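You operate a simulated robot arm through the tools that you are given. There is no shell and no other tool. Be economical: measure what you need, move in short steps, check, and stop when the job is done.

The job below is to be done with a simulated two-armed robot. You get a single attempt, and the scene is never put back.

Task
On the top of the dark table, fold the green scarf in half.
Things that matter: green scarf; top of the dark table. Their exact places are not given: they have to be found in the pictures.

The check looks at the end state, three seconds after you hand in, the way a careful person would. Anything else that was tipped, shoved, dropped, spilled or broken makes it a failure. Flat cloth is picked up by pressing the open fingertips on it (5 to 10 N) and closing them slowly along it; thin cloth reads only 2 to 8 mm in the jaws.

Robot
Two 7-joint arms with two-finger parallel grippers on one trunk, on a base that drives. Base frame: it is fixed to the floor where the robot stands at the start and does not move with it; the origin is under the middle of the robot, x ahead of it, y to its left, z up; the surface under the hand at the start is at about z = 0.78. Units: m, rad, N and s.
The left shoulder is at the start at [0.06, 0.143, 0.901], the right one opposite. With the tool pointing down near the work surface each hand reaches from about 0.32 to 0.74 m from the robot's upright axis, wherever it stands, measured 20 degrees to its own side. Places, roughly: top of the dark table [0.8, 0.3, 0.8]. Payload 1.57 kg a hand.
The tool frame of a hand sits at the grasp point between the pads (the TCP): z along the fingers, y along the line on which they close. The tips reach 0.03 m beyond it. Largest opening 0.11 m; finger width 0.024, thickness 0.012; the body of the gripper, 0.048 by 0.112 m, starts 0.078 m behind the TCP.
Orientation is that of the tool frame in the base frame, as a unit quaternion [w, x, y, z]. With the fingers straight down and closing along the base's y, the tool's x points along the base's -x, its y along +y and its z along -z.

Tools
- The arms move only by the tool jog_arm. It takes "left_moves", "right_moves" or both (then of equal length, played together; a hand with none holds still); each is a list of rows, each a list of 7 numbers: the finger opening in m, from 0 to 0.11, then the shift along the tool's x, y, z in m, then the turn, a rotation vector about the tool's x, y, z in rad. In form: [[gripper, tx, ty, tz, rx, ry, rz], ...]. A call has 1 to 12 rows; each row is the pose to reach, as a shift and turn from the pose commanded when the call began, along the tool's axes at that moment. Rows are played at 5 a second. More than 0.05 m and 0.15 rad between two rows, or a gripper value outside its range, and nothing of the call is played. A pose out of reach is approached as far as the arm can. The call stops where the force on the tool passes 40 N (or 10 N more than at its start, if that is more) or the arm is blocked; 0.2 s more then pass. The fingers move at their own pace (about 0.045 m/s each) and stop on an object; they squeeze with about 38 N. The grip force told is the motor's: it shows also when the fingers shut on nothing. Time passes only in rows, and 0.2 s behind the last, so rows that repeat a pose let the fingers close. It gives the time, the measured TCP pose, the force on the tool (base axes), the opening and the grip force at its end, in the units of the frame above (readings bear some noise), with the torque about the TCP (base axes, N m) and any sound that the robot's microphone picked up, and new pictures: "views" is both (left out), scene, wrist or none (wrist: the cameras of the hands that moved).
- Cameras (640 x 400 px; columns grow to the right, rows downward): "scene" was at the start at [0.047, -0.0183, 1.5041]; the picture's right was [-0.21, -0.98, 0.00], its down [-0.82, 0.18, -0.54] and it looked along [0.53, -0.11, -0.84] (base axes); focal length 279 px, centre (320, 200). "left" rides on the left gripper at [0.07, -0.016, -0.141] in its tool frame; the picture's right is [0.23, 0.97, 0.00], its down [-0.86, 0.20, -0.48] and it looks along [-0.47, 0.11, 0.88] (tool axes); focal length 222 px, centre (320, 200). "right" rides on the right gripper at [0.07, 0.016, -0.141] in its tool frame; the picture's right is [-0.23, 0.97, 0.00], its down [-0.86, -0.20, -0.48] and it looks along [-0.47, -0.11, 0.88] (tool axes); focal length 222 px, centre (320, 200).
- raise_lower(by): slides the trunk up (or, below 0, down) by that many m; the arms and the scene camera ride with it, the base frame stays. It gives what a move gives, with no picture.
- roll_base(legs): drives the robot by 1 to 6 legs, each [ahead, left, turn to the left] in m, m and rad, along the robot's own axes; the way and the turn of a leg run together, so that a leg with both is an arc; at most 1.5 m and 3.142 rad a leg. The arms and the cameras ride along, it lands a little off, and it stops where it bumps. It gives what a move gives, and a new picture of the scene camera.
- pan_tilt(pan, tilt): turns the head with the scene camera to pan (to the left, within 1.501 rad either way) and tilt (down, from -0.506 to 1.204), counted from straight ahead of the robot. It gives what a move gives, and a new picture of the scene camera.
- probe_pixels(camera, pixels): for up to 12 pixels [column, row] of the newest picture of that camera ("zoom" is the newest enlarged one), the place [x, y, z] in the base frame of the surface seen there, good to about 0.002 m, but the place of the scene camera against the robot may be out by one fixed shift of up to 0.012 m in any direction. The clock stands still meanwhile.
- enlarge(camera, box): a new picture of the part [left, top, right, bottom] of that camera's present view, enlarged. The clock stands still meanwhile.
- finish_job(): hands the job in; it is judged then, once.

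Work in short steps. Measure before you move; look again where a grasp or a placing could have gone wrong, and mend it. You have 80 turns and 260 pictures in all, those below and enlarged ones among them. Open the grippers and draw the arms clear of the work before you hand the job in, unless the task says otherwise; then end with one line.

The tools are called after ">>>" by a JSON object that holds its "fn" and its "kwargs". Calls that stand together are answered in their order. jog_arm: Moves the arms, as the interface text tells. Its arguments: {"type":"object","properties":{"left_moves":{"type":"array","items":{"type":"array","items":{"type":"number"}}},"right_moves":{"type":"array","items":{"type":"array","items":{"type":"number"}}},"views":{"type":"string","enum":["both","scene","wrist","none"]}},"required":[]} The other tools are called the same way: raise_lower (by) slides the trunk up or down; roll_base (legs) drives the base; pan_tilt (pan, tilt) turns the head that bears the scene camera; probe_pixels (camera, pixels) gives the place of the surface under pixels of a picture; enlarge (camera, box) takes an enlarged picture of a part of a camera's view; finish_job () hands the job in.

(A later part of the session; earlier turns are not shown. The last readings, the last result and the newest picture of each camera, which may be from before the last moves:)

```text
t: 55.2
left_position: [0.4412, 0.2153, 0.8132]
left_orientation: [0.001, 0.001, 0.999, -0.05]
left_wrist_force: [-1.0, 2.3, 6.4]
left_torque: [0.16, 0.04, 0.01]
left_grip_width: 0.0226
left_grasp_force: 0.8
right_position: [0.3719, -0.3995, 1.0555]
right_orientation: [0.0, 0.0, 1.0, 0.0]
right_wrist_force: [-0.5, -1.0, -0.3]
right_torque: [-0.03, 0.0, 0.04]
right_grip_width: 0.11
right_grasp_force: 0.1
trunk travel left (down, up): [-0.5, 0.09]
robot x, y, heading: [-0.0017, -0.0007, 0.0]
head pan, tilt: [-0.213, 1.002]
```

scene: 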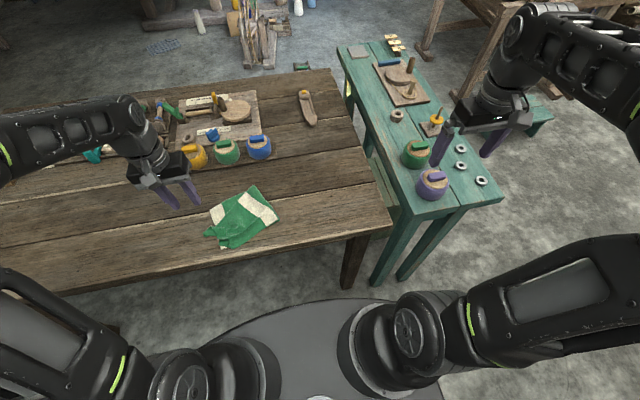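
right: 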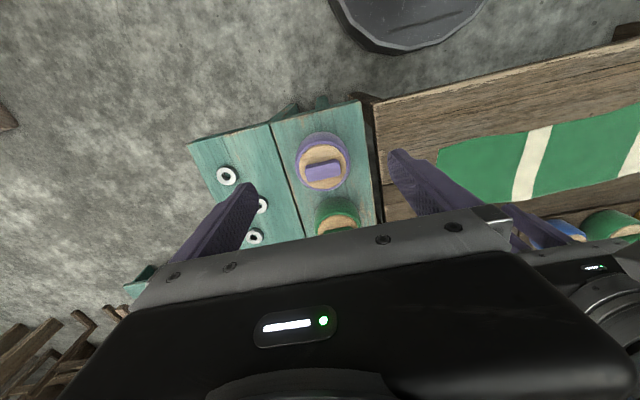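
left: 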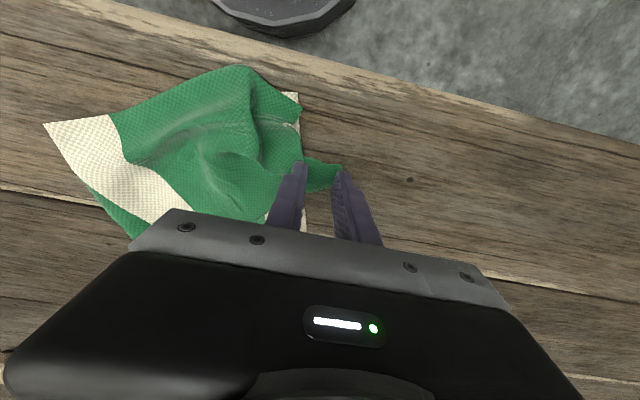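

Force 6.4 N, now on the outer finger, which will drag the flap inward. I close slowly.

>>> {"fn": "jog_arm", "kwargs": {"left_moves": [[0.02, 0, 0, 0.0002, 0, 0, 0], [0.018, 0, 0, 0.0002, 0, 0, 0], [0.016, 0, 0, 0.0002, 0, 0, 0], [0.014, 0, 0, 0, 0, 0, 0], [0.012, 0, 0, 0, 0, 0, 0], [0.01, 0, 0, -0.0003, 0, 0, 0], [0.008, 0, 0, -0.0005, 0, 0, 0], [0.006, 0, 0, -0.0007, 0, 0, 0], [0.003, 0, 0, -0.001, 0, 0, 0], [0, 0, 0, -0.001, 0, 0, 0], [0, 0, 0, -0.001, 0, 0, 0]], "views": "wrist"}}

>>> {"fn": "enlarge", "kwargs": {"camera": "left", "box": [220, 70, 420, 220]}}

```text
t: 57.6
left_position: [0.443, 0.2165, 0.8133]
left_orientation: [0.0, 0.001, 0.999, -0.05]
left_wrist_force: [1.0, -0.8, 1.8]
left_torque: [0.0, 0.01, 0.0]
left_grip_width: 0.0
left_grasp_force: 21.3
right_position: [0.3729, -0.3997, 1.0549]
right_orientation: [0.0, 0.0, 1.0, 0.0]
right_wrist_force: [-0.2, 1.1, 0.0]
right_torque: [0.04, 0.02, 0.03]
right_grip_width: 0.1102
right_grasp_force: 0.0
trunk travel left (down, up): [-0.5, 0.09]
robot x, y, heading: [0.0047, -0.002, -0.002]
head pan, tilt: [-0.213, 1.002]
```

left: 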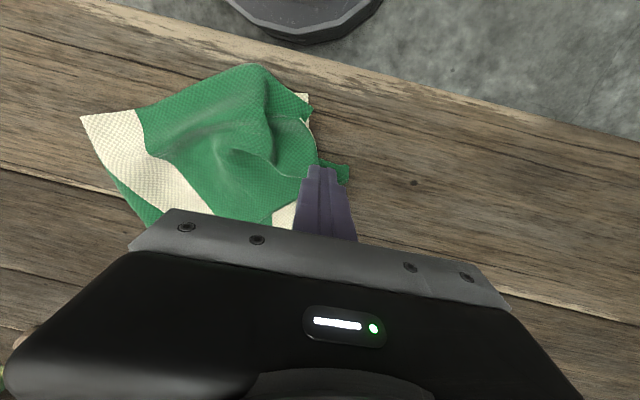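

```text
2.67 times, centred on (320, 145) of left
```

zoom: 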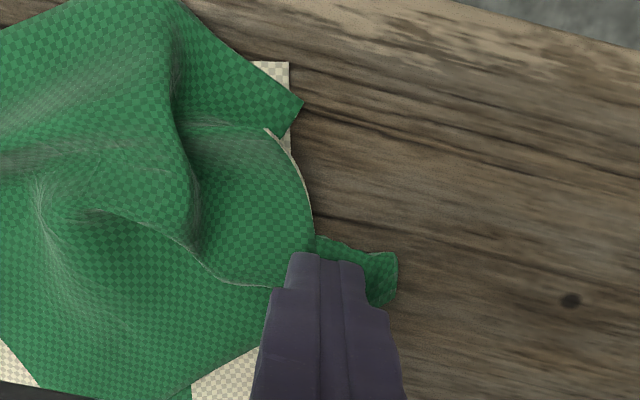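

Empty again, but the flap lies on bare wood, so I can press the closed tips on it and drag it toward its corner (+x). I reposition onto the flap's middle and press.

>>> {"fn": "jog_arm", "kwargs": {"left_moves": [[0, 0, 0, -0.01, 0, 0, 0], [0, -0.004, 0.009, -0.01, 0, 0, 0], [0, -0.004, 0.009, -0.002, 0, 0, 0], [0, -0.004, 0.009, 0.001, 0, 0, 0], [0, -0.004, 0.009, 0.0015, 0, 0, 0]], "views": "wrist"}}

```text
t: 58.8
left_position: [0.4477, 0.224, 0.8117]
left_orientation: [0.001, 0.001, 0.999, -0.05]
left_wrist_force: [-0.3, -0.2, 16.6]
left_torque: [0.1, 0.16, -0.01]
left_grip_width: 0.0002
left_grasp_force: 21.4
right_position: [0.3714, -0.3991, 1.0549]
right_orientation: [0.0, 0.0, 1.0, 0.0]
right_wrist_force: [-0.2, -1.1, 0.1]
right_torque: [0.01, -0.01, -0.03]
right_grip_width: 0.1099
right_grasp_force: 0.1
trunk travel left (down, up): [-0.5, 0.09]
robot x, y, heading: [0.0012, -0.0007, -0.003]
head pan, tilt: [-0.213, 1.002]
```

left: 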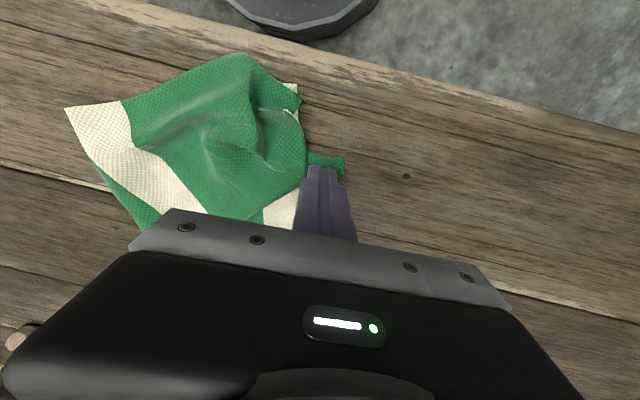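

Good contact at 16 N; I ease slightly and drag 7 cm in +x.

>>> {"fn": "jog_arm", "kwargs": {"left_moves": [[0, 0, 0, -0.0006, 0, 0, 0], [0, -0.01, 0.001, -0.0006, 0, 0, 0], [0, -0.02, 0.003, -0.0006, 0, 0, 0], [0, -0.03, 0.005, -0.0006, 0, 0, 0], [0, -0.04, 0.006, -0.0006, 0, 0, 0], [0, -0.05, 0.007, -0.0006, 0, 0, 0], [0, -0.06, 0.007, -0.0006, 0, 0, 0], [0, -0.07, 0.007, -0.0006, 0, 0, 0]]}}

>>> {"fn": "enlarge", "kwargs": {"camera": "left", "box": [140, 0, 420, 200]}}

>>> {"fn": "enlarge", "kwargs": {"camera": "scene", "box": [195, 170, 295, 252]}}

```text
t: 60.6
left_position: [0.5163, 0.2303, 0.8127]
left_orientation: [0.001, 0.0, 0.999, -0.051]
left_wrist_force: [-1.7, 0.6, 8.9]
left_torque: [0.08, 0.14, 0.0]
left_grip_width: 0.0001
left_grasp_force: 21.5
right_position: [0.3723, -0.3999, 1.0546]
right_orientation: [0.0, 0.0, 1.0, 0.001]
right_wrist_force: [0.3, 0.2, 0.8]
right_torque: [-0.02, 0.02, -0.02]
right_grip_width: 0.1101
right_grasp_force: 0.0
trunk travel left (down, up): [-0.5, 0.09]
robot x, y, heading: [0.0, -0.0023, -0.002]
head pan, tilt: [-0.213, 1.002]
```

scene: 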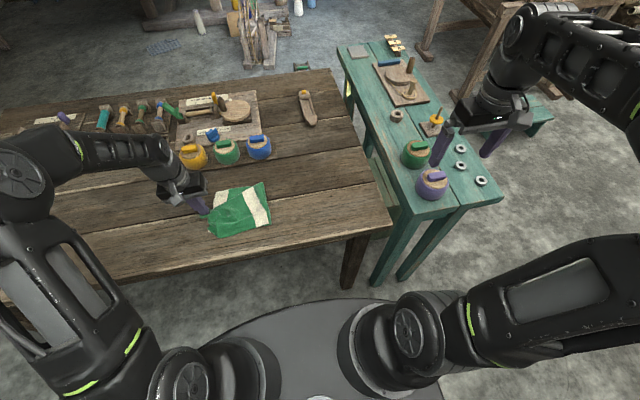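
left: 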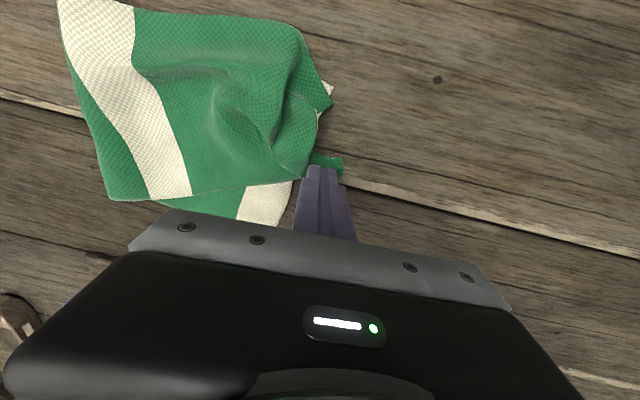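

```text
2.00 times, centred on (280, 100) of left
```

zoom: 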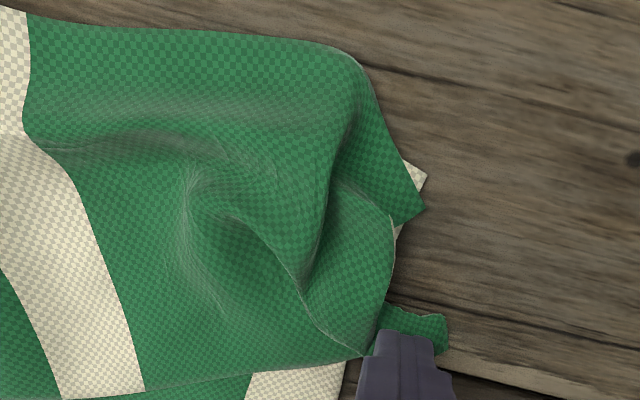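

```text
4.88 times, centred on (245, 211) of scene
```

zoom: 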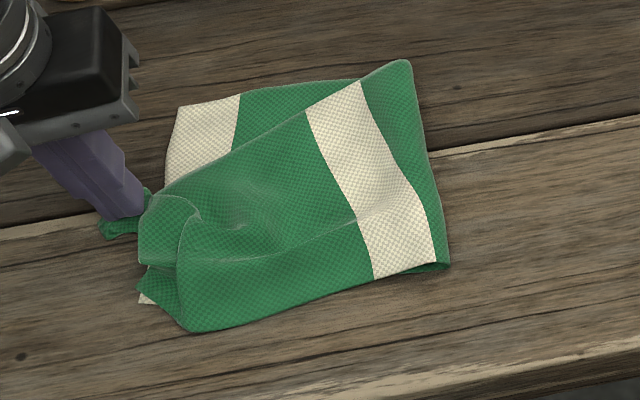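

The whole scarf slid instead, which does no harm: it is now further from the table edge. I lift clear and look, planning to grab the raised hump (top layer only) near the left edge and re-lay it.

>>> {"fn": "jog_arm", "kwargs": {"left_moves": [[0, 0, 0.0, -0.04, -0.03, 0, 0], [0.03, 0, 0.01, -0.08, -0.06, 0, 0], [0.03, -0.03, 0.01, -0.12, -0.1, 0, 0], [0.03, -0.06, 0.01, -0.14, -0.1, 0, 0]]}}

>>> {"fn": "enlarge", "kwargs": {"camera": "left", "box": [180, 0, 400, 140]}}

>>> {"fn": "enlarge", "kwargs": {"camera": "scene", "box": [205, 175, 285, 245]}}

```text
t: 61.6
left_position: [0.5803, 0.256, 0.9492]
left_orientation: [-0.001, 0.001, 1.0, 0.0]
left_wrist_force: [0.9, -0.4, 0.2]
left_torque: [-0.01, 0.0, -0.02]
left_grip_width: 0.0301
left_grasp_force: 0.1
right_position: [0.373, -0.3986, 1.0548]
right_orientation: [0.0, 0.0, 1.0, 0.0]
right_wrist_force: [-0.2, -0.3, -0.5]
right_torque: [-0.01, 0.0, 0.0]
right_grip_width: 0.1103
right_grasp_force: 0.2
trunk travel left (down, up): [-0.5, 0.09]
robot x, y, heading: [-0.0009, 0.0011, 0.002]
head pan, tilt: [-0.213, 1.002]
```

scene: 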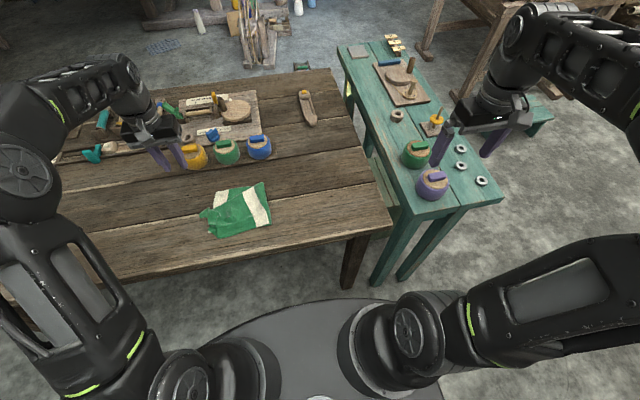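
left: 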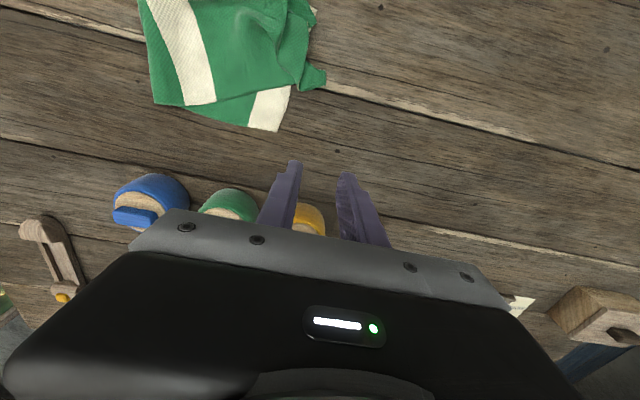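

```text
2.86 times, centred on (290, 70) of left
```

zoom: 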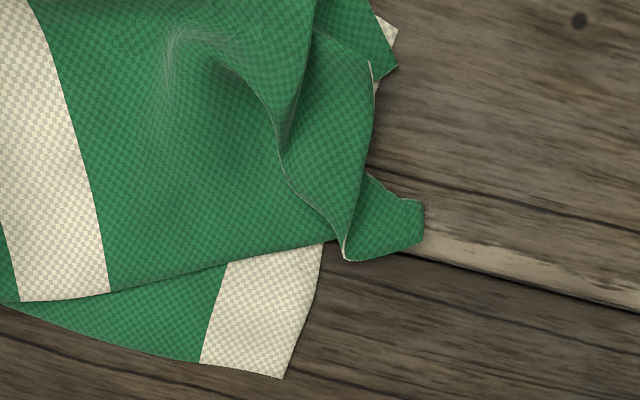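

```text
5.71 times, centred on (245, 210) of scene
```

zoom: 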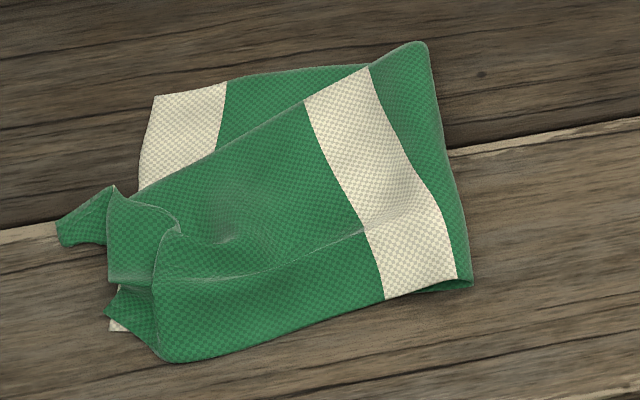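

I probe the top layer's far-left part, the flap, and the bottom's far corner at (283,377).

>>> {"fn": "probe_pixels", "kwargs": {"camera": "left", "pixels": [[277, 131], [293, 87], [299, 88], [326, 86], [325, 70], [307, 63], [283, 78], [275, 68], [290, 66], [245, 32], [270, 92], [250, 128]]}}

>>> {"fn": "probe_pixels", "kwargs": {"camera": "scene", "pixels": [[213, 190], [283, 219], [264, 177], [219, 221], [210, 232], [222, 237], [208, 227]]}}

```text
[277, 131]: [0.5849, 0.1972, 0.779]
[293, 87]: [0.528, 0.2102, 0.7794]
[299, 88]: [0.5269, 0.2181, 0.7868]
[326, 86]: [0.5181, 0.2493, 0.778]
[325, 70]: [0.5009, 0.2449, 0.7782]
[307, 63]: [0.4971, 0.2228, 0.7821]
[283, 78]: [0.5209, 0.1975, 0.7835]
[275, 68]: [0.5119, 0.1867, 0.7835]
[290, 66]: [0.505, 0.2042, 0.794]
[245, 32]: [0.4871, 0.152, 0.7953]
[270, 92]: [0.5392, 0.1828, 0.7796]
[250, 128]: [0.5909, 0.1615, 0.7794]
```

```text
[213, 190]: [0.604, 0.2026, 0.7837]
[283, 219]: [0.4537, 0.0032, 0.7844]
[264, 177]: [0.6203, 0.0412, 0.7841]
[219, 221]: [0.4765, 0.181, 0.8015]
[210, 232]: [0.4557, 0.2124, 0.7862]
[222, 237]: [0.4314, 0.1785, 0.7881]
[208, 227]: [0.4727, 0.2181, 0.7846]
```

The far corner of the bottom is at (0.585,0.197). I'll pinch the top layer around (0.514,0.197), where an earlier press-pinch proved to take just one layer.

>>> {"fn": "jog_arm", "kwargs": {"left_moves": [[0.034, 0.022, -0.02, 0.02, 0, 0, 0], [0.034, 0.044, -0.04, 0.04, 0, 0, 0], [0.034, 0.066, -0.059, 0.06, 0, 0, 0], [0.034, 0.066, -0.059, 0.1, 0, 0, 0], [0.034, 0.066, -0.059, 0.124, 0, 0, 0], [0.034, 0.066, -0.059, 0.13, 0, 0, 0]], "views": "wrist"}}

>>> {"fn": "enlarge", "kwargs": {"camera": "left", "box": [220, 70, 420, 220]}}

```text
t: 63.0
left_position: [0.5117, 0.1955, 0.8209]
left_orientation: [0.0, 0.0, 1.0, -0.002]
left_wrist_force: [-0.1, 0.8, 1.1]
left_torque: [0.03, 0.0, -0.02]
left_grip_width: 0.0339
left_grasp_force: 0.0
right_position: [0.3726, -0.3999, 1.0555]
right_orientation: [0.0, 0.0, 1.0, 0.001]
right_wrist_force: [-0.7, 0.2, -0.4]
right_torque: [-0.03, 0.0, 0.03]
right_grip_width: 0.1099
right_grasp_force: 0.0
trunk travel left (down, up): [-0.5, 0.09]
robot x, y, heading: [0.0022, 0.0004, -0.0]
head pan, tilt: [-0.213, 1.002]
```

left: 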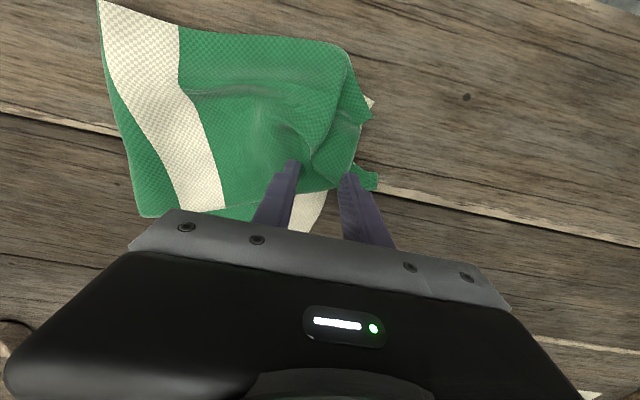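

```text
2.67 times, centred on (320, 145) of left
```

zoom: 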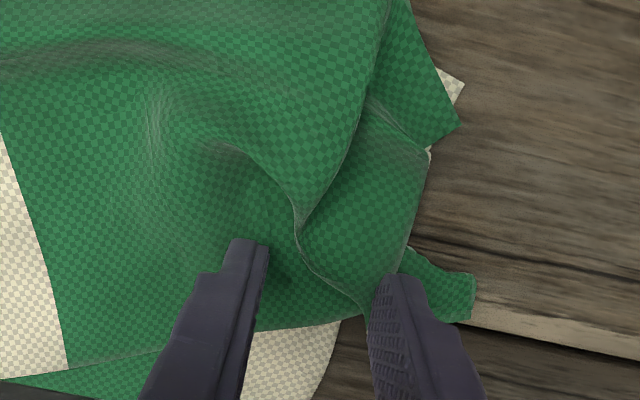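

The pleat crest lies between the fingers. I press and read the force.

>>> {"fn": "jog_arm", "kwargs": {"left_moves": [[0.034, 0, 0, 0.003, 0, 0, 0], [0.034, 0, 0, 0.005, 0, 0, 0], [0.034, 0, 0, 0.0065, 0, 0, 0]], "views": "none"}}

```text
t: 63.8
left_position: [0.5106, 0.1964, 0.8135]
left_orientation: [0.001, 0.0, 1.0, -0.001]
left_wrist_force: [0.4, 0.2, 5.5]
left_torque: [0.1, 0.02, 0.03]
left_grip_width: 0.0337
left_grasp_force: 0.1
right_position: [0.3713, -0.4002, 1.0548]
right_orientation: [0.0, 0.0, 1.0, 0.0]
right_wrist_force: [-0.5, -0.1, -0.5]
right_torque: [0.02, -0.02, -0.01]
right_grip_width: 0.11
right_grasp_force: 0.2
trunk travel left (down, up): [-0.5, 0.09]
robot x, y, heading: [0.0014, -0.0009, 0.002]
head pan, tilt: [-0.213, 1.002]
```

Contact is 5.5 N and fairly even. I press a little and close slowly.

>>> {"fn": "jog_arm", "kwargs": {"left_moves": [[0.034, 0, 0, 0.0006, 0, 0, 0], [0.031, 0, 0, 0.0006, 0, 0, 0], [0.028, 0, 0, 0.0006, 0, 0, 0], [0.025, 0, 0, 0.0006, 0, 0, 0], [0.022, 0, 0, 0.0004, 0, 0, 0], [0.019, 0, 0, 0.0002, 0, 0, 0], [0.016, 0, 0, -0.0001, 0, 0, 0], [0.013, 0, 0, -0.0004, 0, 0, 0], [0.009, 0, 0, -0.0008, 0, 0, 0], [0.005, 0, 0, -0.001, 0, 0, 0], [0, 0, 0, -0.001, 0, 0, 0], [0, 0, 0, -0.001, 0, 0, 0]], "views": "wrist"}}

>>> {"fn": "enlarge", "kwargs": {"camera": "left", "box": [220, 70, 420, 220]}}

```text
t: 66.4
left_position: [0.5109, 0.1961, 0.814]
left_orientation: [-0.001, 0.001, 1.0, -0.002]
left_wrist_force: [0.6, 1.1, 5.7]
left_torque: [0.02, 0.0, 0.04]
left_grip_width: 0.0019
left_grasp_force: 23.8
right_position: [0.3711, -0.3995, 1.0559]
right_orientation: [0.001, 0.0, 1.0, 0.0]
right_wrist_force: [-0.6, 0.2, -0.1]
right_torque: [0.03, -0.01, 0.02]
right_grip_width: 0.11
right_grasp_force: 0.1
trunk travel left (down, up): [-0.5, 0.09]
robot x, y, heading: [0.0002, -0.0026, -0.0]
head pan, tilt: [-0.213, 1.002]
```

left: 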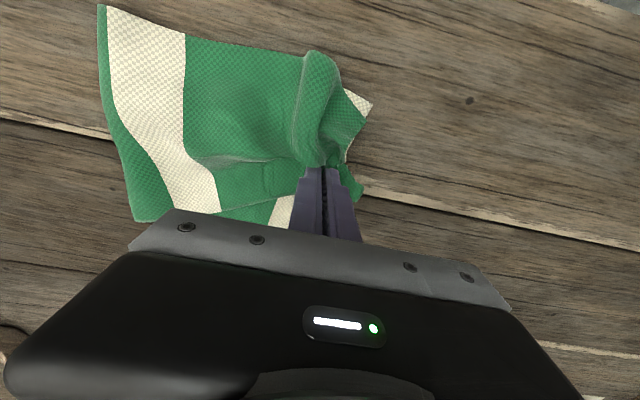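

```text
2.67 times, centred on (320, 145) of left
```

zoom: 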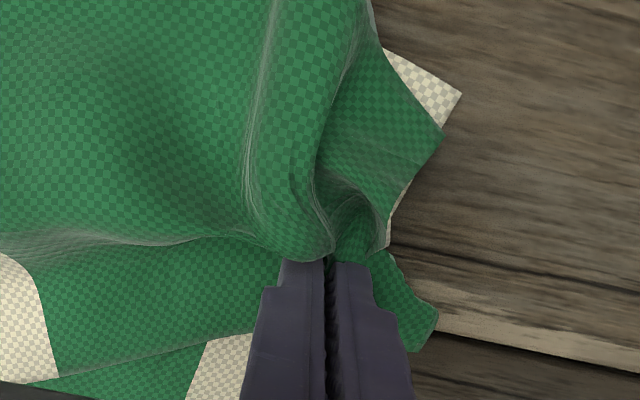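

Gripped. I lift 9 cm, leaning a little toward the fold, so the left end hangs free and can untwist.

>>> {"fn": "jog_arm", "kwargs": {"left_moves": [[0, 0, 0, -0.015, 0, 0, 0], [0, -0.003, -0.004, -0.03, 0, 0, 0], [0, -0.007, -0.01, -0.045, 0, 0, 0], [0, -0.012, -0.016, -0.06, 0, 0, 0], [0, -0.018, -0.024, -0.075, 0, 0, 0], [0, -0.024, -0.032, -0.09, 0, 0, 0], [0, -0.03, -0.038, -0.1, 0, 0, 0], [0, -0.03, -0.038, -0.1, 0, 0, 0]]}}

>>> {"fn": "enlarge", "kwargs": {"camera": "left", "box": [180, 50, 440, 240]}}

>>> {"fn": "enlarge", "kwargs": {"camera": "scene", "box": [195, 155, 295, 245]}}

```text
t: 68.2
left_position: [0.5403, 0.158, 0.9138]
left_orientation: [0.0, 0.001, 1.0, -0.001]
left_wrist_force: [-0.2, -0.4, 0.1]
left_torque: [-0.01, 0.04, 0.01]
left_grip_width: 0.0019
left_grasp_force: 23.4
right_position: [0.3717, -0.3995, 1.0566]
right_orientation: [0.0, 0.0, 1.0, 0.0]
right_wrist_force: [0.3, -0.5, 0.0]
right_torque: [-0.04, 0.05, -0.01]
right_grip_width: 0.1102
right_grasp_force: 0.2
trunk travel left (down, up): [-0.5, 0.09]
robot x, y, heading: [0.0002, -0.0001, -0.002]
head pan, tilt: [-0.213, 1.002]
```

scene: 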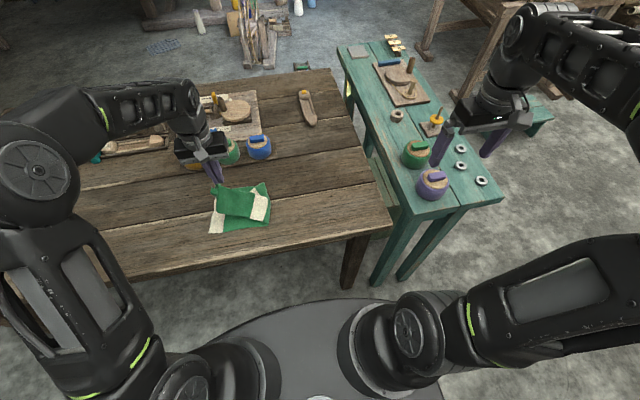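
left: 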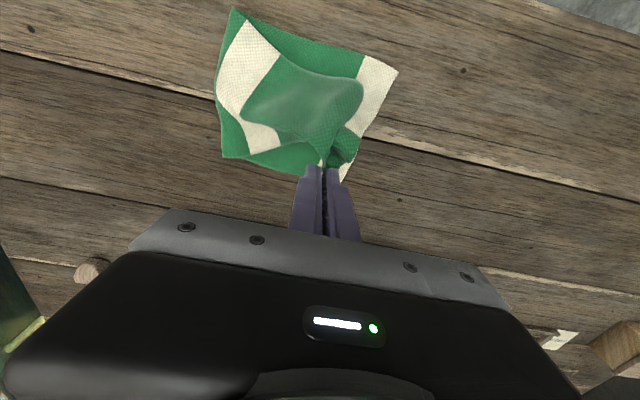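

```text
2.11 times, centred on (310, 145) of left
```

zoom: 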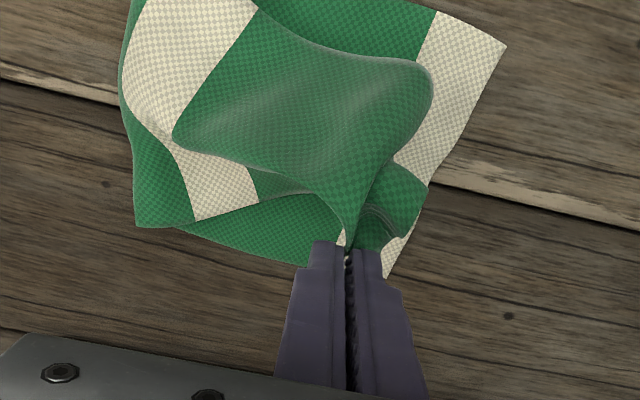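

```text
4.44 times, centred on (245, 200) of scene
```

zoom: 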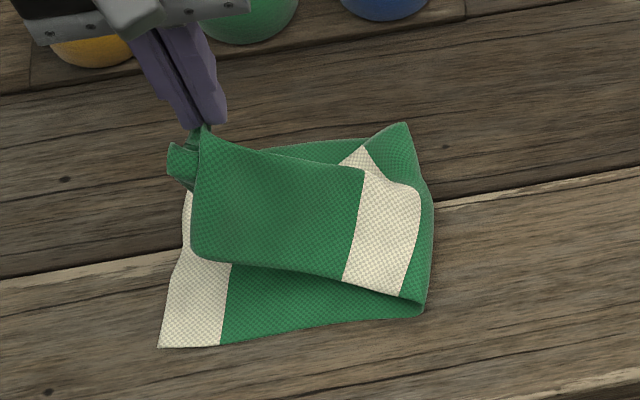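

The bottom half is clean and the top hangs free from near its far-left part. I probe the bottom's outline to aim the re-laying.

>>> {"fn": "probe_pixels", "kwargs": {"camera": "zoom", "pixels": [[160, 346], [186, 195], [422, 314], [405, 125], [195, 255], [340, 280], [345, 175], [205, 130]]}}

>>> {"fn": "probe_pixels", "kwargs": {"camera": "left", "pixels": [[397, 72], [342, 179], [225, 156], [238, 10], [362, 92], [340, 150], [350, 130], [245, 108]]}}

```text
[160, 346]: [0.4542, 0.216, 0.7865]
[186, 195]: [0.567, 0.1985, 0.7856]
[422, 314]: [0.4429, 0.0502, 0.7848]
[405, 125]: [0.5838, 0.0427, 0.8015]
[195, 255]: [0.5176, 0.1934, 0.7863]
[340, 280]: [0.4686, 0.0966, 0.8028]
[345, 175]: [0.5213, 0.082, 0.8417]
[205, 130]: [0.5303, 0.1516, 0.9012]
```

```text
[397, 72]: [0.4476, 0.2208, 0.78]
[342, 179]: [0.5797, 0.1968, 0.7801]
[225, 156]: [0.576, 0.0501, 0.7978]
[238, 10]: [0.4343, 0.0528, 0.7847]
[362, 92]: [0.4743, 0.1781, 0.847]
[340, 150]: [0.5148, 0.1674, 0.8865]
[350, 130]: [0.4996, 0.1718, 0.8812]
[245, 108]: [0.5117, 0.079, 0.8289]
```

The bottom's left edge runs from (0.448,0.221) to (0.580,0.197). I lay the gripped part down at about (0.56,0.172), tilting the fingers as before so the end springs outward on release.

>>> {"fn": "jog_arm", "kwargs": {"left_moves": [[0, -0.003, 0.01, 0.0, 0.12, 0, 0], [0, -0.006, 0.02, 0.01, 0.24, 0, 0], [0, -0.009, 0.03, 0.02, 0.36, 0, 0], [0, -0.012, 0.036, 0.03, 0.48, 0, 0], [0, -0.015, 0.04, 0.042, 0.6, 0, 0], [0, -0.018, 0.042, 0.054, 0.72, 0, 0], [0, -0.02, 0.042, 0.066, 0.84, 0, 0], [0, -0.02, 0.041, 0.077, 0.96, 0, 0], [0, -0.02, 0.039, 0.087, 1.08, 0, 0], [0, -0.02, 0.037, 0.094, 1.2, 0, 0], [0, -0.02, 0.037, 0.094, 1.2, 0, 0]]}}

>>> {"fn": "enlarge", "kwargs": {"camera": "scene", "box": [195, 155, 295, 245]}}

>>> {"fn": "enlarge", "kwargs": {"camera": "left", "box": [220, 40, 440, 240]}}

```text
t: 70.6
left_position: [0.5591, 0.1939, 0.8208]
left_orientation: [-0.001, 0.001, 0.825, -0.565]
left_wrist_force: [0.1, -0.3, -0.1]
left_torque: [0.03, 0.03, -0.01]
left_grip_width: 0.0015
left_grasp_force: 23.8
right_position: [0.3723, -0.3988, 1.0541]
right_orientation: [0.0, 0.0, 1.0, 0.001]
right_wrist_force: [0.4, -0.5, 0.2]
right_torque: [0.0, 0.01, 0.0]
right_grip_width: 0.1101
right_grasp_force: 0.0
trunk travel left (down, up): [-0.5, 0.09]
robot x, y, heading: [0.003, -0.0002, -0.001]
head pan, tilt: [-0.213, 1.002]
```

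scene: 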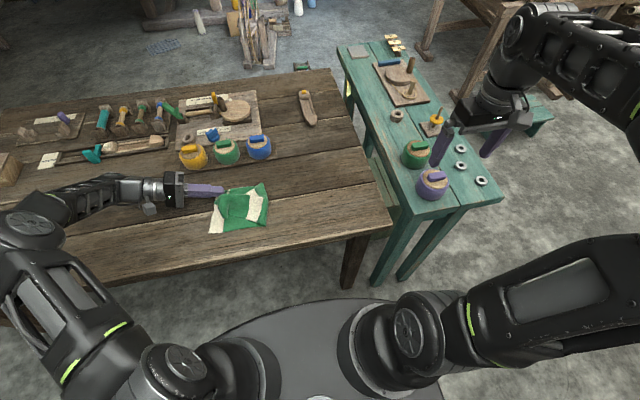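
left: 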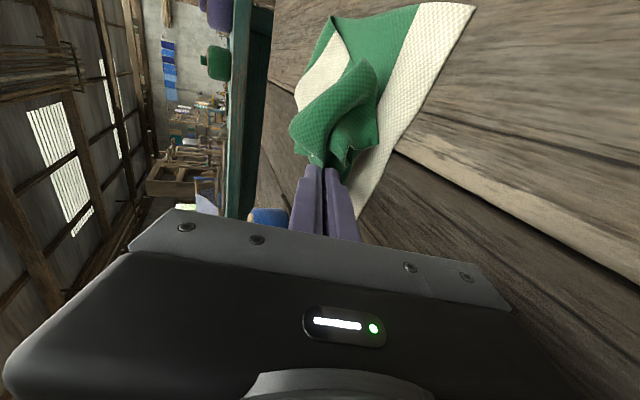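

```text
4.44 times, centred on (245, 200) of scene
```

zoom: 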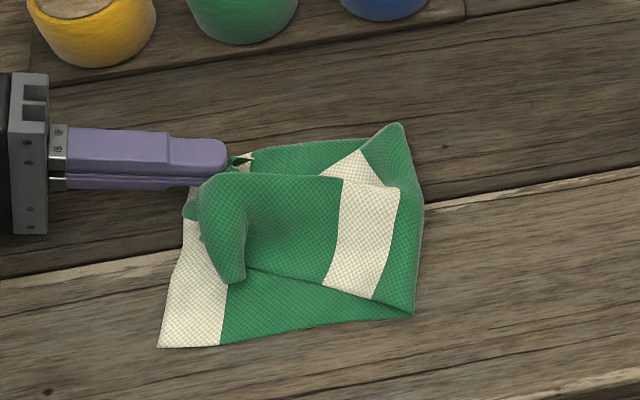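

```text
2.00 times, centred on (330, 140) of left
```

zoom: 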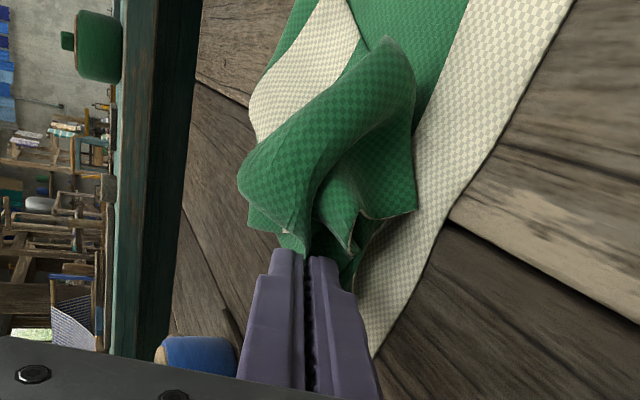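

The far side is in place; the near part still hangs folded over. I release here and withdraw, then look for the near corner.

>>> {"fn": "jog_arm", "kwargs": {"left_moves": [[0.006, 0, 0, 0, 0, 0, 0], [0.012, 0, 0, 0, 0, 0, 0], [0.02, 0, 0, 0, 0, 0, 0], [0.024, 0, 0, 0, 0, 0, 0], [0.024, 0, 0, -0.015, 0, 0, 0], [0.024, 0, 0, -0.03, 0, 0, 0], [0.024, 0, 0, -0.05, 0, 0, 0], [0.024, 0, -0.03, -0.055, 0, 0, 0], [0.024, 0, -0.06, -0.05, -0.12, 0, 0], [0.024, 0, -0.09, -0.04, -0.26, 0, 0]]}}

>>> {"fn": "enlarge", "kwargs": {"camera": "scene", "box": [195, 155, 295, 245]}}

>>> {"fn": "enlarge", "kwargs": {"camera": "left", "box": [220, 40, 440, 240]}}

```text
t: 72.8
left_position: [0.5591, 0.1994, 0.9186]
left_orientation: [-0.001, 0.001, 0.892, -0.453]
left_wrist_force: [0.0, -0.5, 0.0]
left_torque: [0.06, 0.0, 0.02]
left_grip_width: 0.0242
left_grasp_force: 0.0
right_position: [0.3713, -0.4008, 1.0548]
right_orientation: [-0.001, -0.001, 1.0, 0.0]
right_wrist_force: [-0.1, -0.6, -0.1]
right_torque: [0.03, 0.0, -0.01]
right_grip_width: 0.1099
right_grasp_force: 0.1
trunk travel left (down, up): [-0.5, 0.09]
robot x, y, heading: [-0.0021, 0.0028, 0.006]
head pan, tilt: [-0.213, 1.002]
```

scene: 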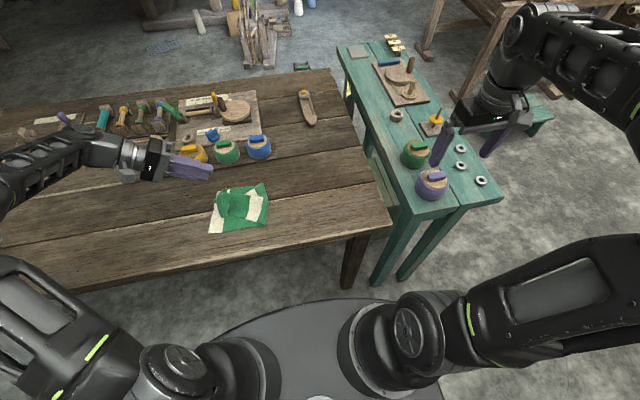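
left: 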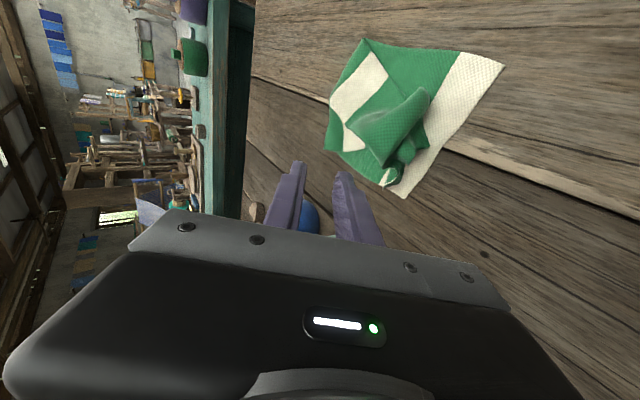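

```text
4.44 times, centred on (245, 200) of scene
```

zoom: 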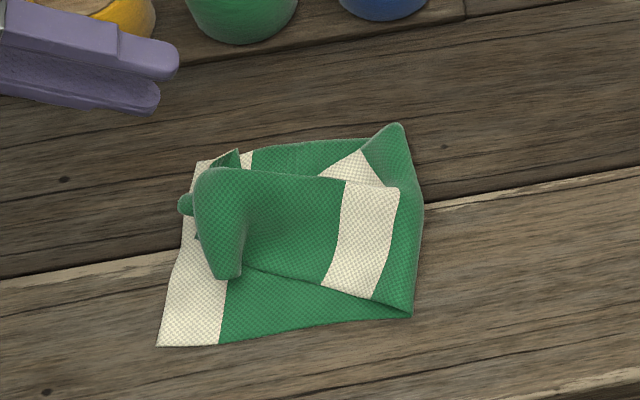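

```text
2.00 times, centred on (330, 140) of left
```

zoom: 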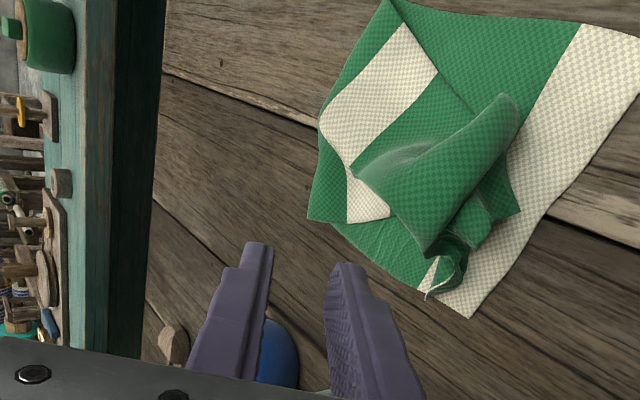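

The re-lay left the top crumpled. Cleanest is to unfold it back to the right with the right hand, then redo the fold with two hands on the clean left end. I probe the tall ridge first.

>>> {"fn": "probe_pixels", "kwargs": {"camera": "zoom", "pixels": [[505, 100], [470, 140], [420, 175], [365, 175], [425, 250], [518, 210], [470, 205], [430, 295], [400, 130], [480, 190]]}}

>>> {"fn": "jog_arm", "kwargs": {"left_moves": [[0.05, 0.01, 0.0, -0.02, -0.13, 0, 0], [0.05, 0.02, 0.01, -0.04, -0.26, 0, 0], [0.05, 0.03, 0.03, -0.06, -0.4, 0, 0], [0.05, 0.04, 0.06, -0.07, -0.54, 0, 0], [0.05, 0.05, 0.09, -0.08, -0.68, 0, 0], [0.05, 0.06, 0.12, -0.09, -0.81, 0, 0], [0.05, 0.06, 0.15, -0.09, -0.94, 0, 0]]}}

```text
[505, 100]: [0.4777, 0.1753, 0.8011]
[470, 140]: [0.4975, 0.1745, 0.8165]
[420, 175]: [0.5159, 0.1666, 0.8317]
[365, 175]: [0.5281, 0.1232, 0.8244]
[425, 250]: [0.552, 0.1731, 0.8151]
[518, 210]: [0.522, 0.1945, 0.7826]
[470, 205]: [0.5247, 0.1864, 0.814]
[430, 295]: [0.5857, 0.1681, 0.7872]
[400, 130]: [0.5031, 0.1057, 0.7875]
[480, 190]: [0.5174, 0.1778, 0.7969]
```

```text
t: 74.4
left_position: [0.501, 0.3628, 0.8511]
left_orientation: [0.001, 0.0, 1.0, -0.001]
left_wrist_force: [0.5, -0.4, -0.4]
left_torque: [-0.03, 0.0, 0.01]
left_grip_width: 0.0498
left_grasp_force: 0.0
right_position: [0.3732, -0.4004, 1.0546]
right_orientation: [0.0, -0.001, 1.0, 0.0]
right_wrist_force: [0.3, -0.3, -0.7]
right_torque: [0.01, 0.03, 0.01]
right_grip_width: 0.11
right_grasp_force: 0.1
trunk travel left (down, up): [-0.5, 0.09]
robot x, y, heading: [0.0018, 0.0004, 0.005]
head pan, tilt: [-0.213, 1.002]
```

scene: 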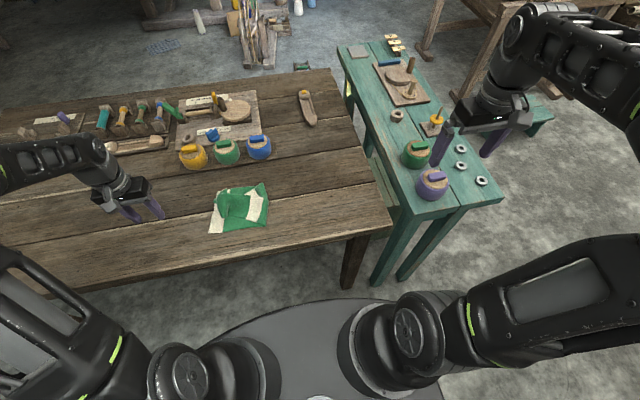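
left: 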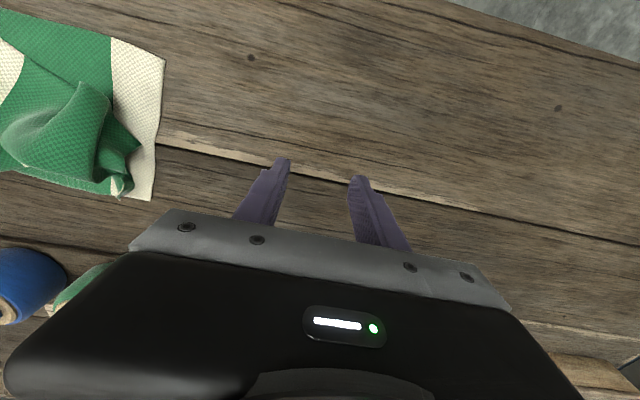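

The ridge stands 5 cm high at (0.516,0.167), easy to grab. I bring the right hand above it.

>>> {"fn": "jog_arm", "kwargs": {"right_moves": [[0.08, -0.0125, 0.047, 0.008, 0, 0, 0], [0.08, -0.025, 0.094, 0.016, 0, 0, 0], [0.08, -0.0375, 0.141, 0.024, 0, 0, 0], [0.08, -0.05, 0.188, 0.032, 0, 0, 0], [0.08, -0.0625, 0.235, 0.04, 0, 0, 0], [0.07, -0.075, 0.282, 0.048, 0, 0, 0], [0.07, -0.0875, 0.329, 0.056, 0, 0, 0], [0.07, -0.1, 0.376, 0.064, 0, 0, 0], [0.07, -0.1125, 0.423, 0.072, 0, 0, 0], [0.07, -0.125, 0.47, 0.08, 0, 0, 0], [0.07, -0.1375, 0.517, 0.088, 0, 0, 0], [0.07, -0.15, 0.564, 0.096, 0, 0, 0]]}}

>>> {"fn": "enlarge", "kwargs": {"camera": "right", "box": [200, 30, 440, 220]}}

```text
t: 77.0
left_position: [0.5014, 0.362, 0.8511]
left_orientation: [-0.001, 0.001, 1.0, -0.001]
left_wrist_force: [-0.5, 0.2, -0.1]
left_torque: [0.0, 0.0, 0.0]
left_grip_width: 0.0503
left_grasp_force: 0.0
right_position: [0.5209, 0.1654, 0.9552]
right_orientation: [0.0, 0.0, 1.0, -0.002]
right_wrist_force: [0.2, -0.4, 0.4]
right_torque: [-0.03, 0.05, -0.01]
right_grip_width: 0.07
right_grasp_force: 0.1
trunk travel left (down, up): [-0.5, 0.09]
robot x, y, heading: [-0.0005, -0.0005, 0.002]
head pan, tilt: [-0.213, 1.002]
```

scene: 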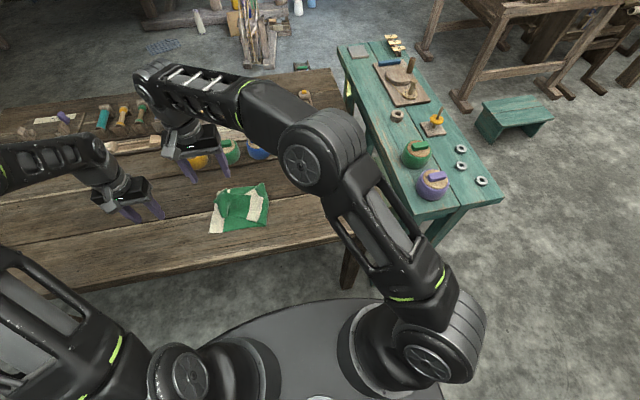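
right: 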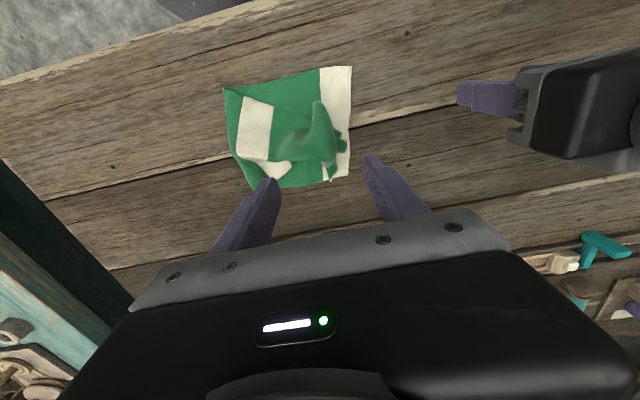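

```text
2.11 times, centred on (320, 125) of right
```

zoom: 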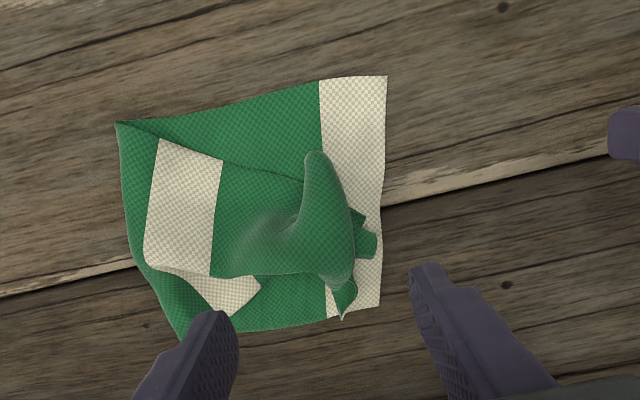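

I lower the open jaws astride the ridge to tip height about 0.80 and close.

>>> {"fn": "jog_arm", "kwargs": {"right_moves": [[0.07, -0.005, 0.003, 0.04, 0, 0, 0], [0.065, -0.009, 0.004, 0.08, 0, 0, 0], [0.06, -0.009, 0.004, 0.115, 0, 0, 0], [0.06, -0.009, 0.004, 0.128, 0, 0, 0], [0.045, -0.009, 0.004, 0.128, 0, 0, 0], [0.03, -0.009, 0.004, 0.128, 0, 0, 0], [0.015, -0.009, 0.004, 0.128, 0, 0, 0], [0.0, -0.009, 0.004, 0.128, 0, 0, 0], [0, -0.009, 0.004, 0.128, 0, 0, 0], [0, -0.009, 0.004, 0.128, 0, 0, 0]], "views": "wrist"}}

>>> {"fn": "enlarge", "kwargs": {"camera": "right", "box": [200, 30, 440, 220]}}

```text
t: 79.2
left_position: [0.5006, 0.3625, 0.8499]
left_orientation: [-0.001, 0.001, 1.0, -0.001]
left_wrist_force: [-0.2, -0.1, -0.9]
left_torque: [0.02, 0.01, 0.01]
left_grip_width: 0.0501
left_grasp_force: 0.1
right_position: [0.5302, 0.1671, 0.8276]
right_orientation: [0.001, 0.0, 1.0, 0.0]
right_wrist_force: [-0.8, 0.9, 1.0]
right_torque: [0.03, 0.02, -0.03]
right_grip_width: 0.0049
right_grasp_force: 25.3
trunk travel left (down, up): [-0.5, 0.09]
robot x, y, heading: [-0.0003, -0.0032, -0.006]
head pan, tilt: [-0.213, 1.002]
```

right: 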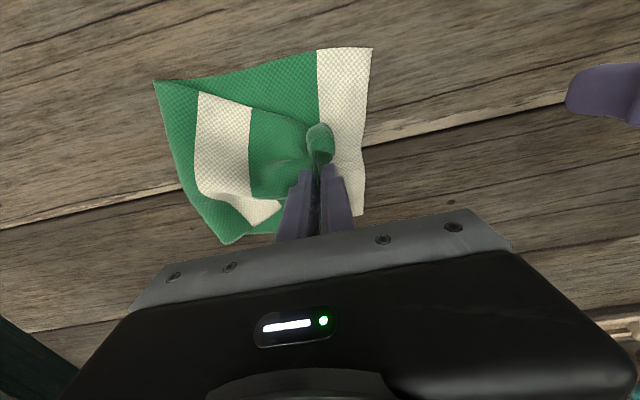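

```text
2.11 times, centred on (320, 125) of right
```

zoom: 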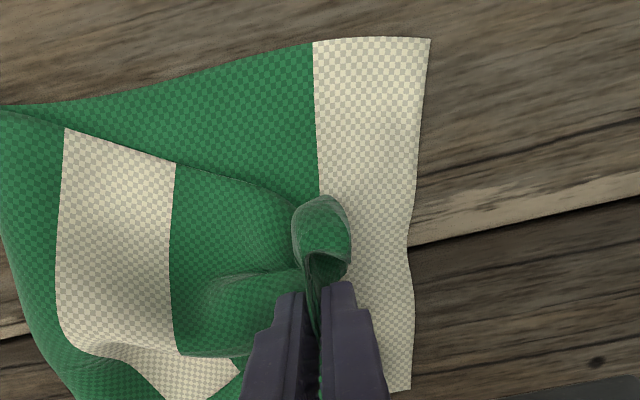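

Gripped (4.9 mm). I lift 13 cm to see how the end hangs.

>>> {"fn": "jog_arm", "kwargs": {"right_moves": [[0, 0, 0, -0.02, 0, 0, 0], [0, 0, -0.005, -0.045, 0, 0, 0], [0, 0, -0.015, -0.07, 0, 0, 0], [0, 0, -0.03, -0.095, 0, 0, 0], [0, 0, -0.045, -0.12, 0, 0, 0], [0, 0, -0.07, -0.14, 0, 0, 0], [0, 0, -0.1, -0.15, 0, 0, 0], [0, 0, -0.13, -0.15, 0, 0, 0], [0, 0, -0.13, -0.15, 0, 0, 0]]}}

>>> {"fn": "enlarge", "kwargs": {"camera": "scene", "box": [195, 135, 315, 245]}}

>>> {"fn": "enlarge", "kwargs": {"camera": "left", "box": [0, 0, 240, 220]}}

```text
t: 81.2
left_position: [0.5012, 0.3624, 0.85]
left_orientation: [0.0, 0.001, 1.0, -0.001]
left_wrist_force: [-0.3, -0.4, -0.5]
left_torque: [-0.01, -0.02, 0.02]
left_grip_width: 0.0503
left_grasp_force: 0.1
right_position: [0.5311, 0.0395, 0.9788]
right_orientation: [0.0, 0.001, 1.0, 0.0]
right_wrist_force: [-0.5, -0.9, -0.7]
right_torque: [0.01, -0.02, -0.02]
right_grip_width: 0.0048
right_grasp_force: 25.4
trunk travel left (down, up): [-0.5, 0.09]
robot x, y, heading: [-0.0021, 0.0003, -0.001]
head pan, tilt: [-0.213, 1.002]
```

scene: 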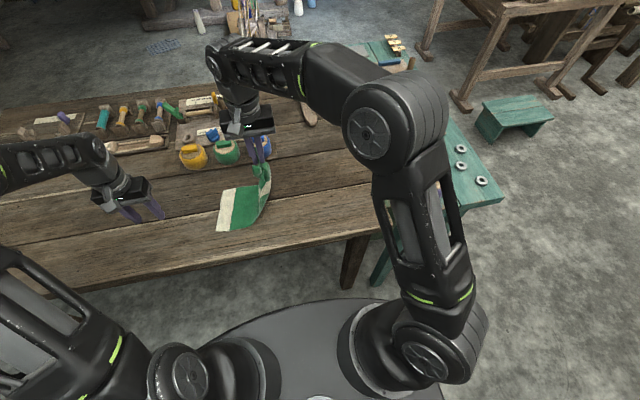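
right: 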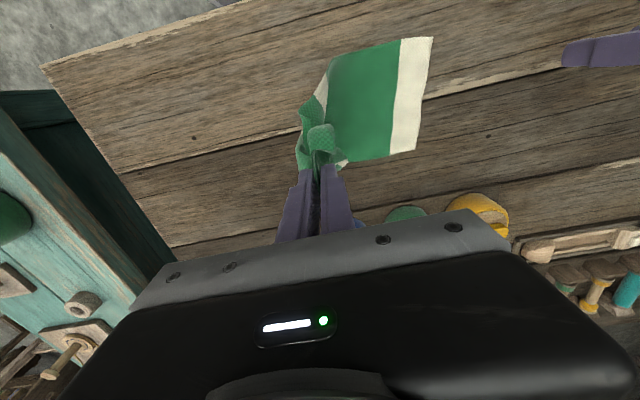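

```text
3.64 times, centred on (255, 190) of scene
```

zoom: 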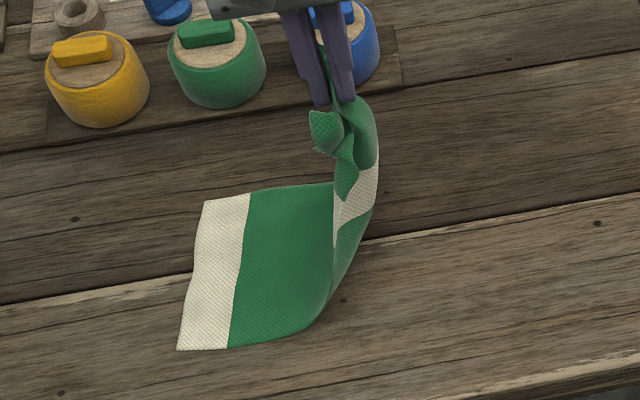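

```text
1.82 times, centred on (120, 110) of left
```

zoom: 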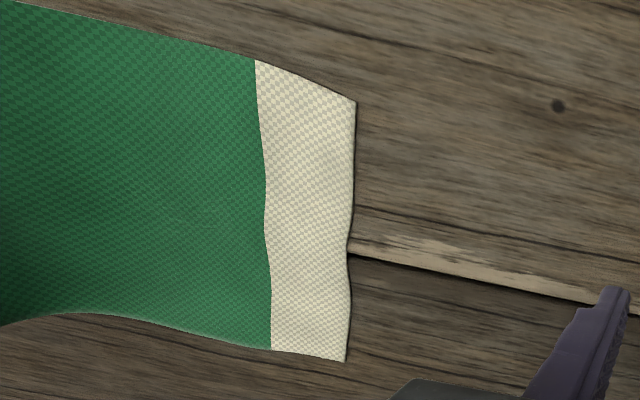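

It hangs freely and the left half is perfectly flat. I carry the end to the right and lower it to unfold the scarf.

>>> {"fn": "jog_arm", "kwargs": {"right_moves": [[0, 0, -0.033, 0.015, 0, 0, 0], [0, 0, -0.067, 0.03, 0, 0, 0], [0, 0, -0.1, 0.05, 0, 0, 0], [0, 0, -0.125, 0.07, 0, 0, 0], [0, 0, -0.15, 0.09, 0, 0, 0], [0, 0, -0.165, 0.105, 0, 0, 0], [0, 0, -0.17, 0.12, 0, 0, 0], [0, 0, -0.168, 0.14, 0, 0, 0], [0, 0, -0.165, 0.152, 0, 0, 0], [0, 0, -0.165, 0.152, 0, 0, 0]]}}

>>> {"fn": "enlarge", "kwargs": {"camera": "right", "box": [200, 30, 440, 220]}}

>>> {"fn": "enlarge", "kwargs": {"camera": "scene", "box": [205, 145, 365, 245]}}

```text
t: 83.4
left_position: [0.5003, 0.3623, 0.8519]
left_orientation: [0.0, 0.001, 1.0, -0.001]
left_wrist_force: [0.5, -0.1, 0.1]
left_torque: [-0.01, -0.01, 0.01]
left_grip_width: 0.0503
left_grasp_force: 0.0
right_position: [0.5308, -0.1296, 0.826]
right_orientation: [-0.001, -0.001, 1.0, 0.0]
right_wrist_force: [-0.6, -0.9, 5.1]
right_torque: [-0.02, 0.08, -0.04]
right_grip_width: 0.0051
right_grasp_force: 25.1
trunk travel left (down, up): [-0.5, 0.09]
robot x, y, heading: [0.0003, -0.0017, 0.002]
head pan, tilt: [-0.213, 1.002]
```

scene: 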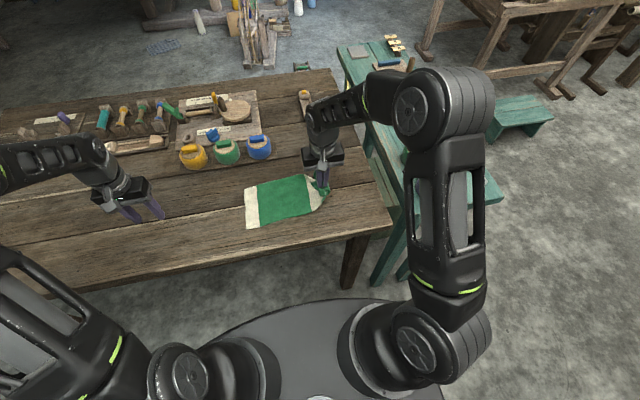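
right: 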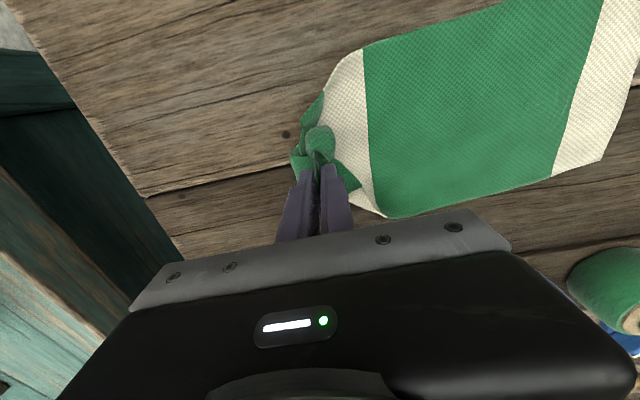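

```text
2.11 times, centred on (320, 125) of right
```

zoom: 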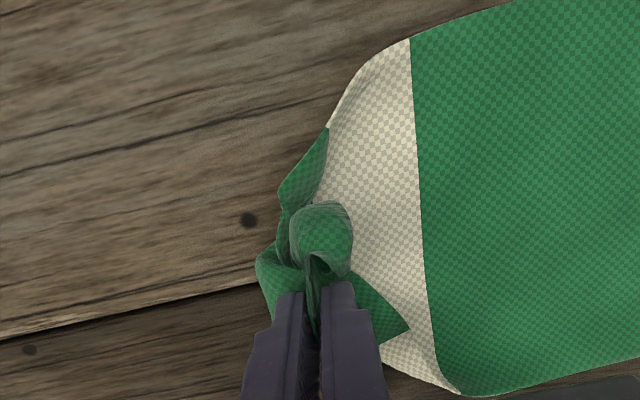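

```text
4.00 times, centred on (285, 195) of scene
```

zoom: 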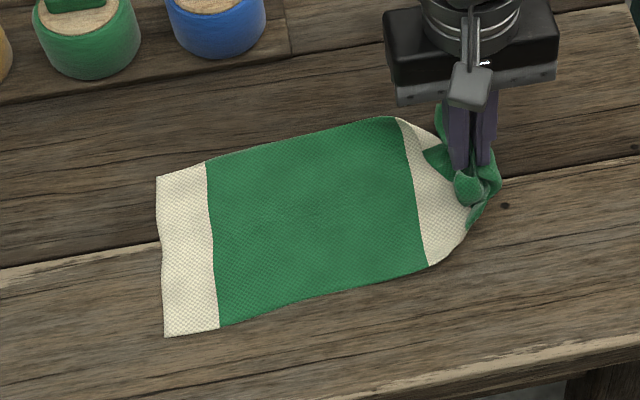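

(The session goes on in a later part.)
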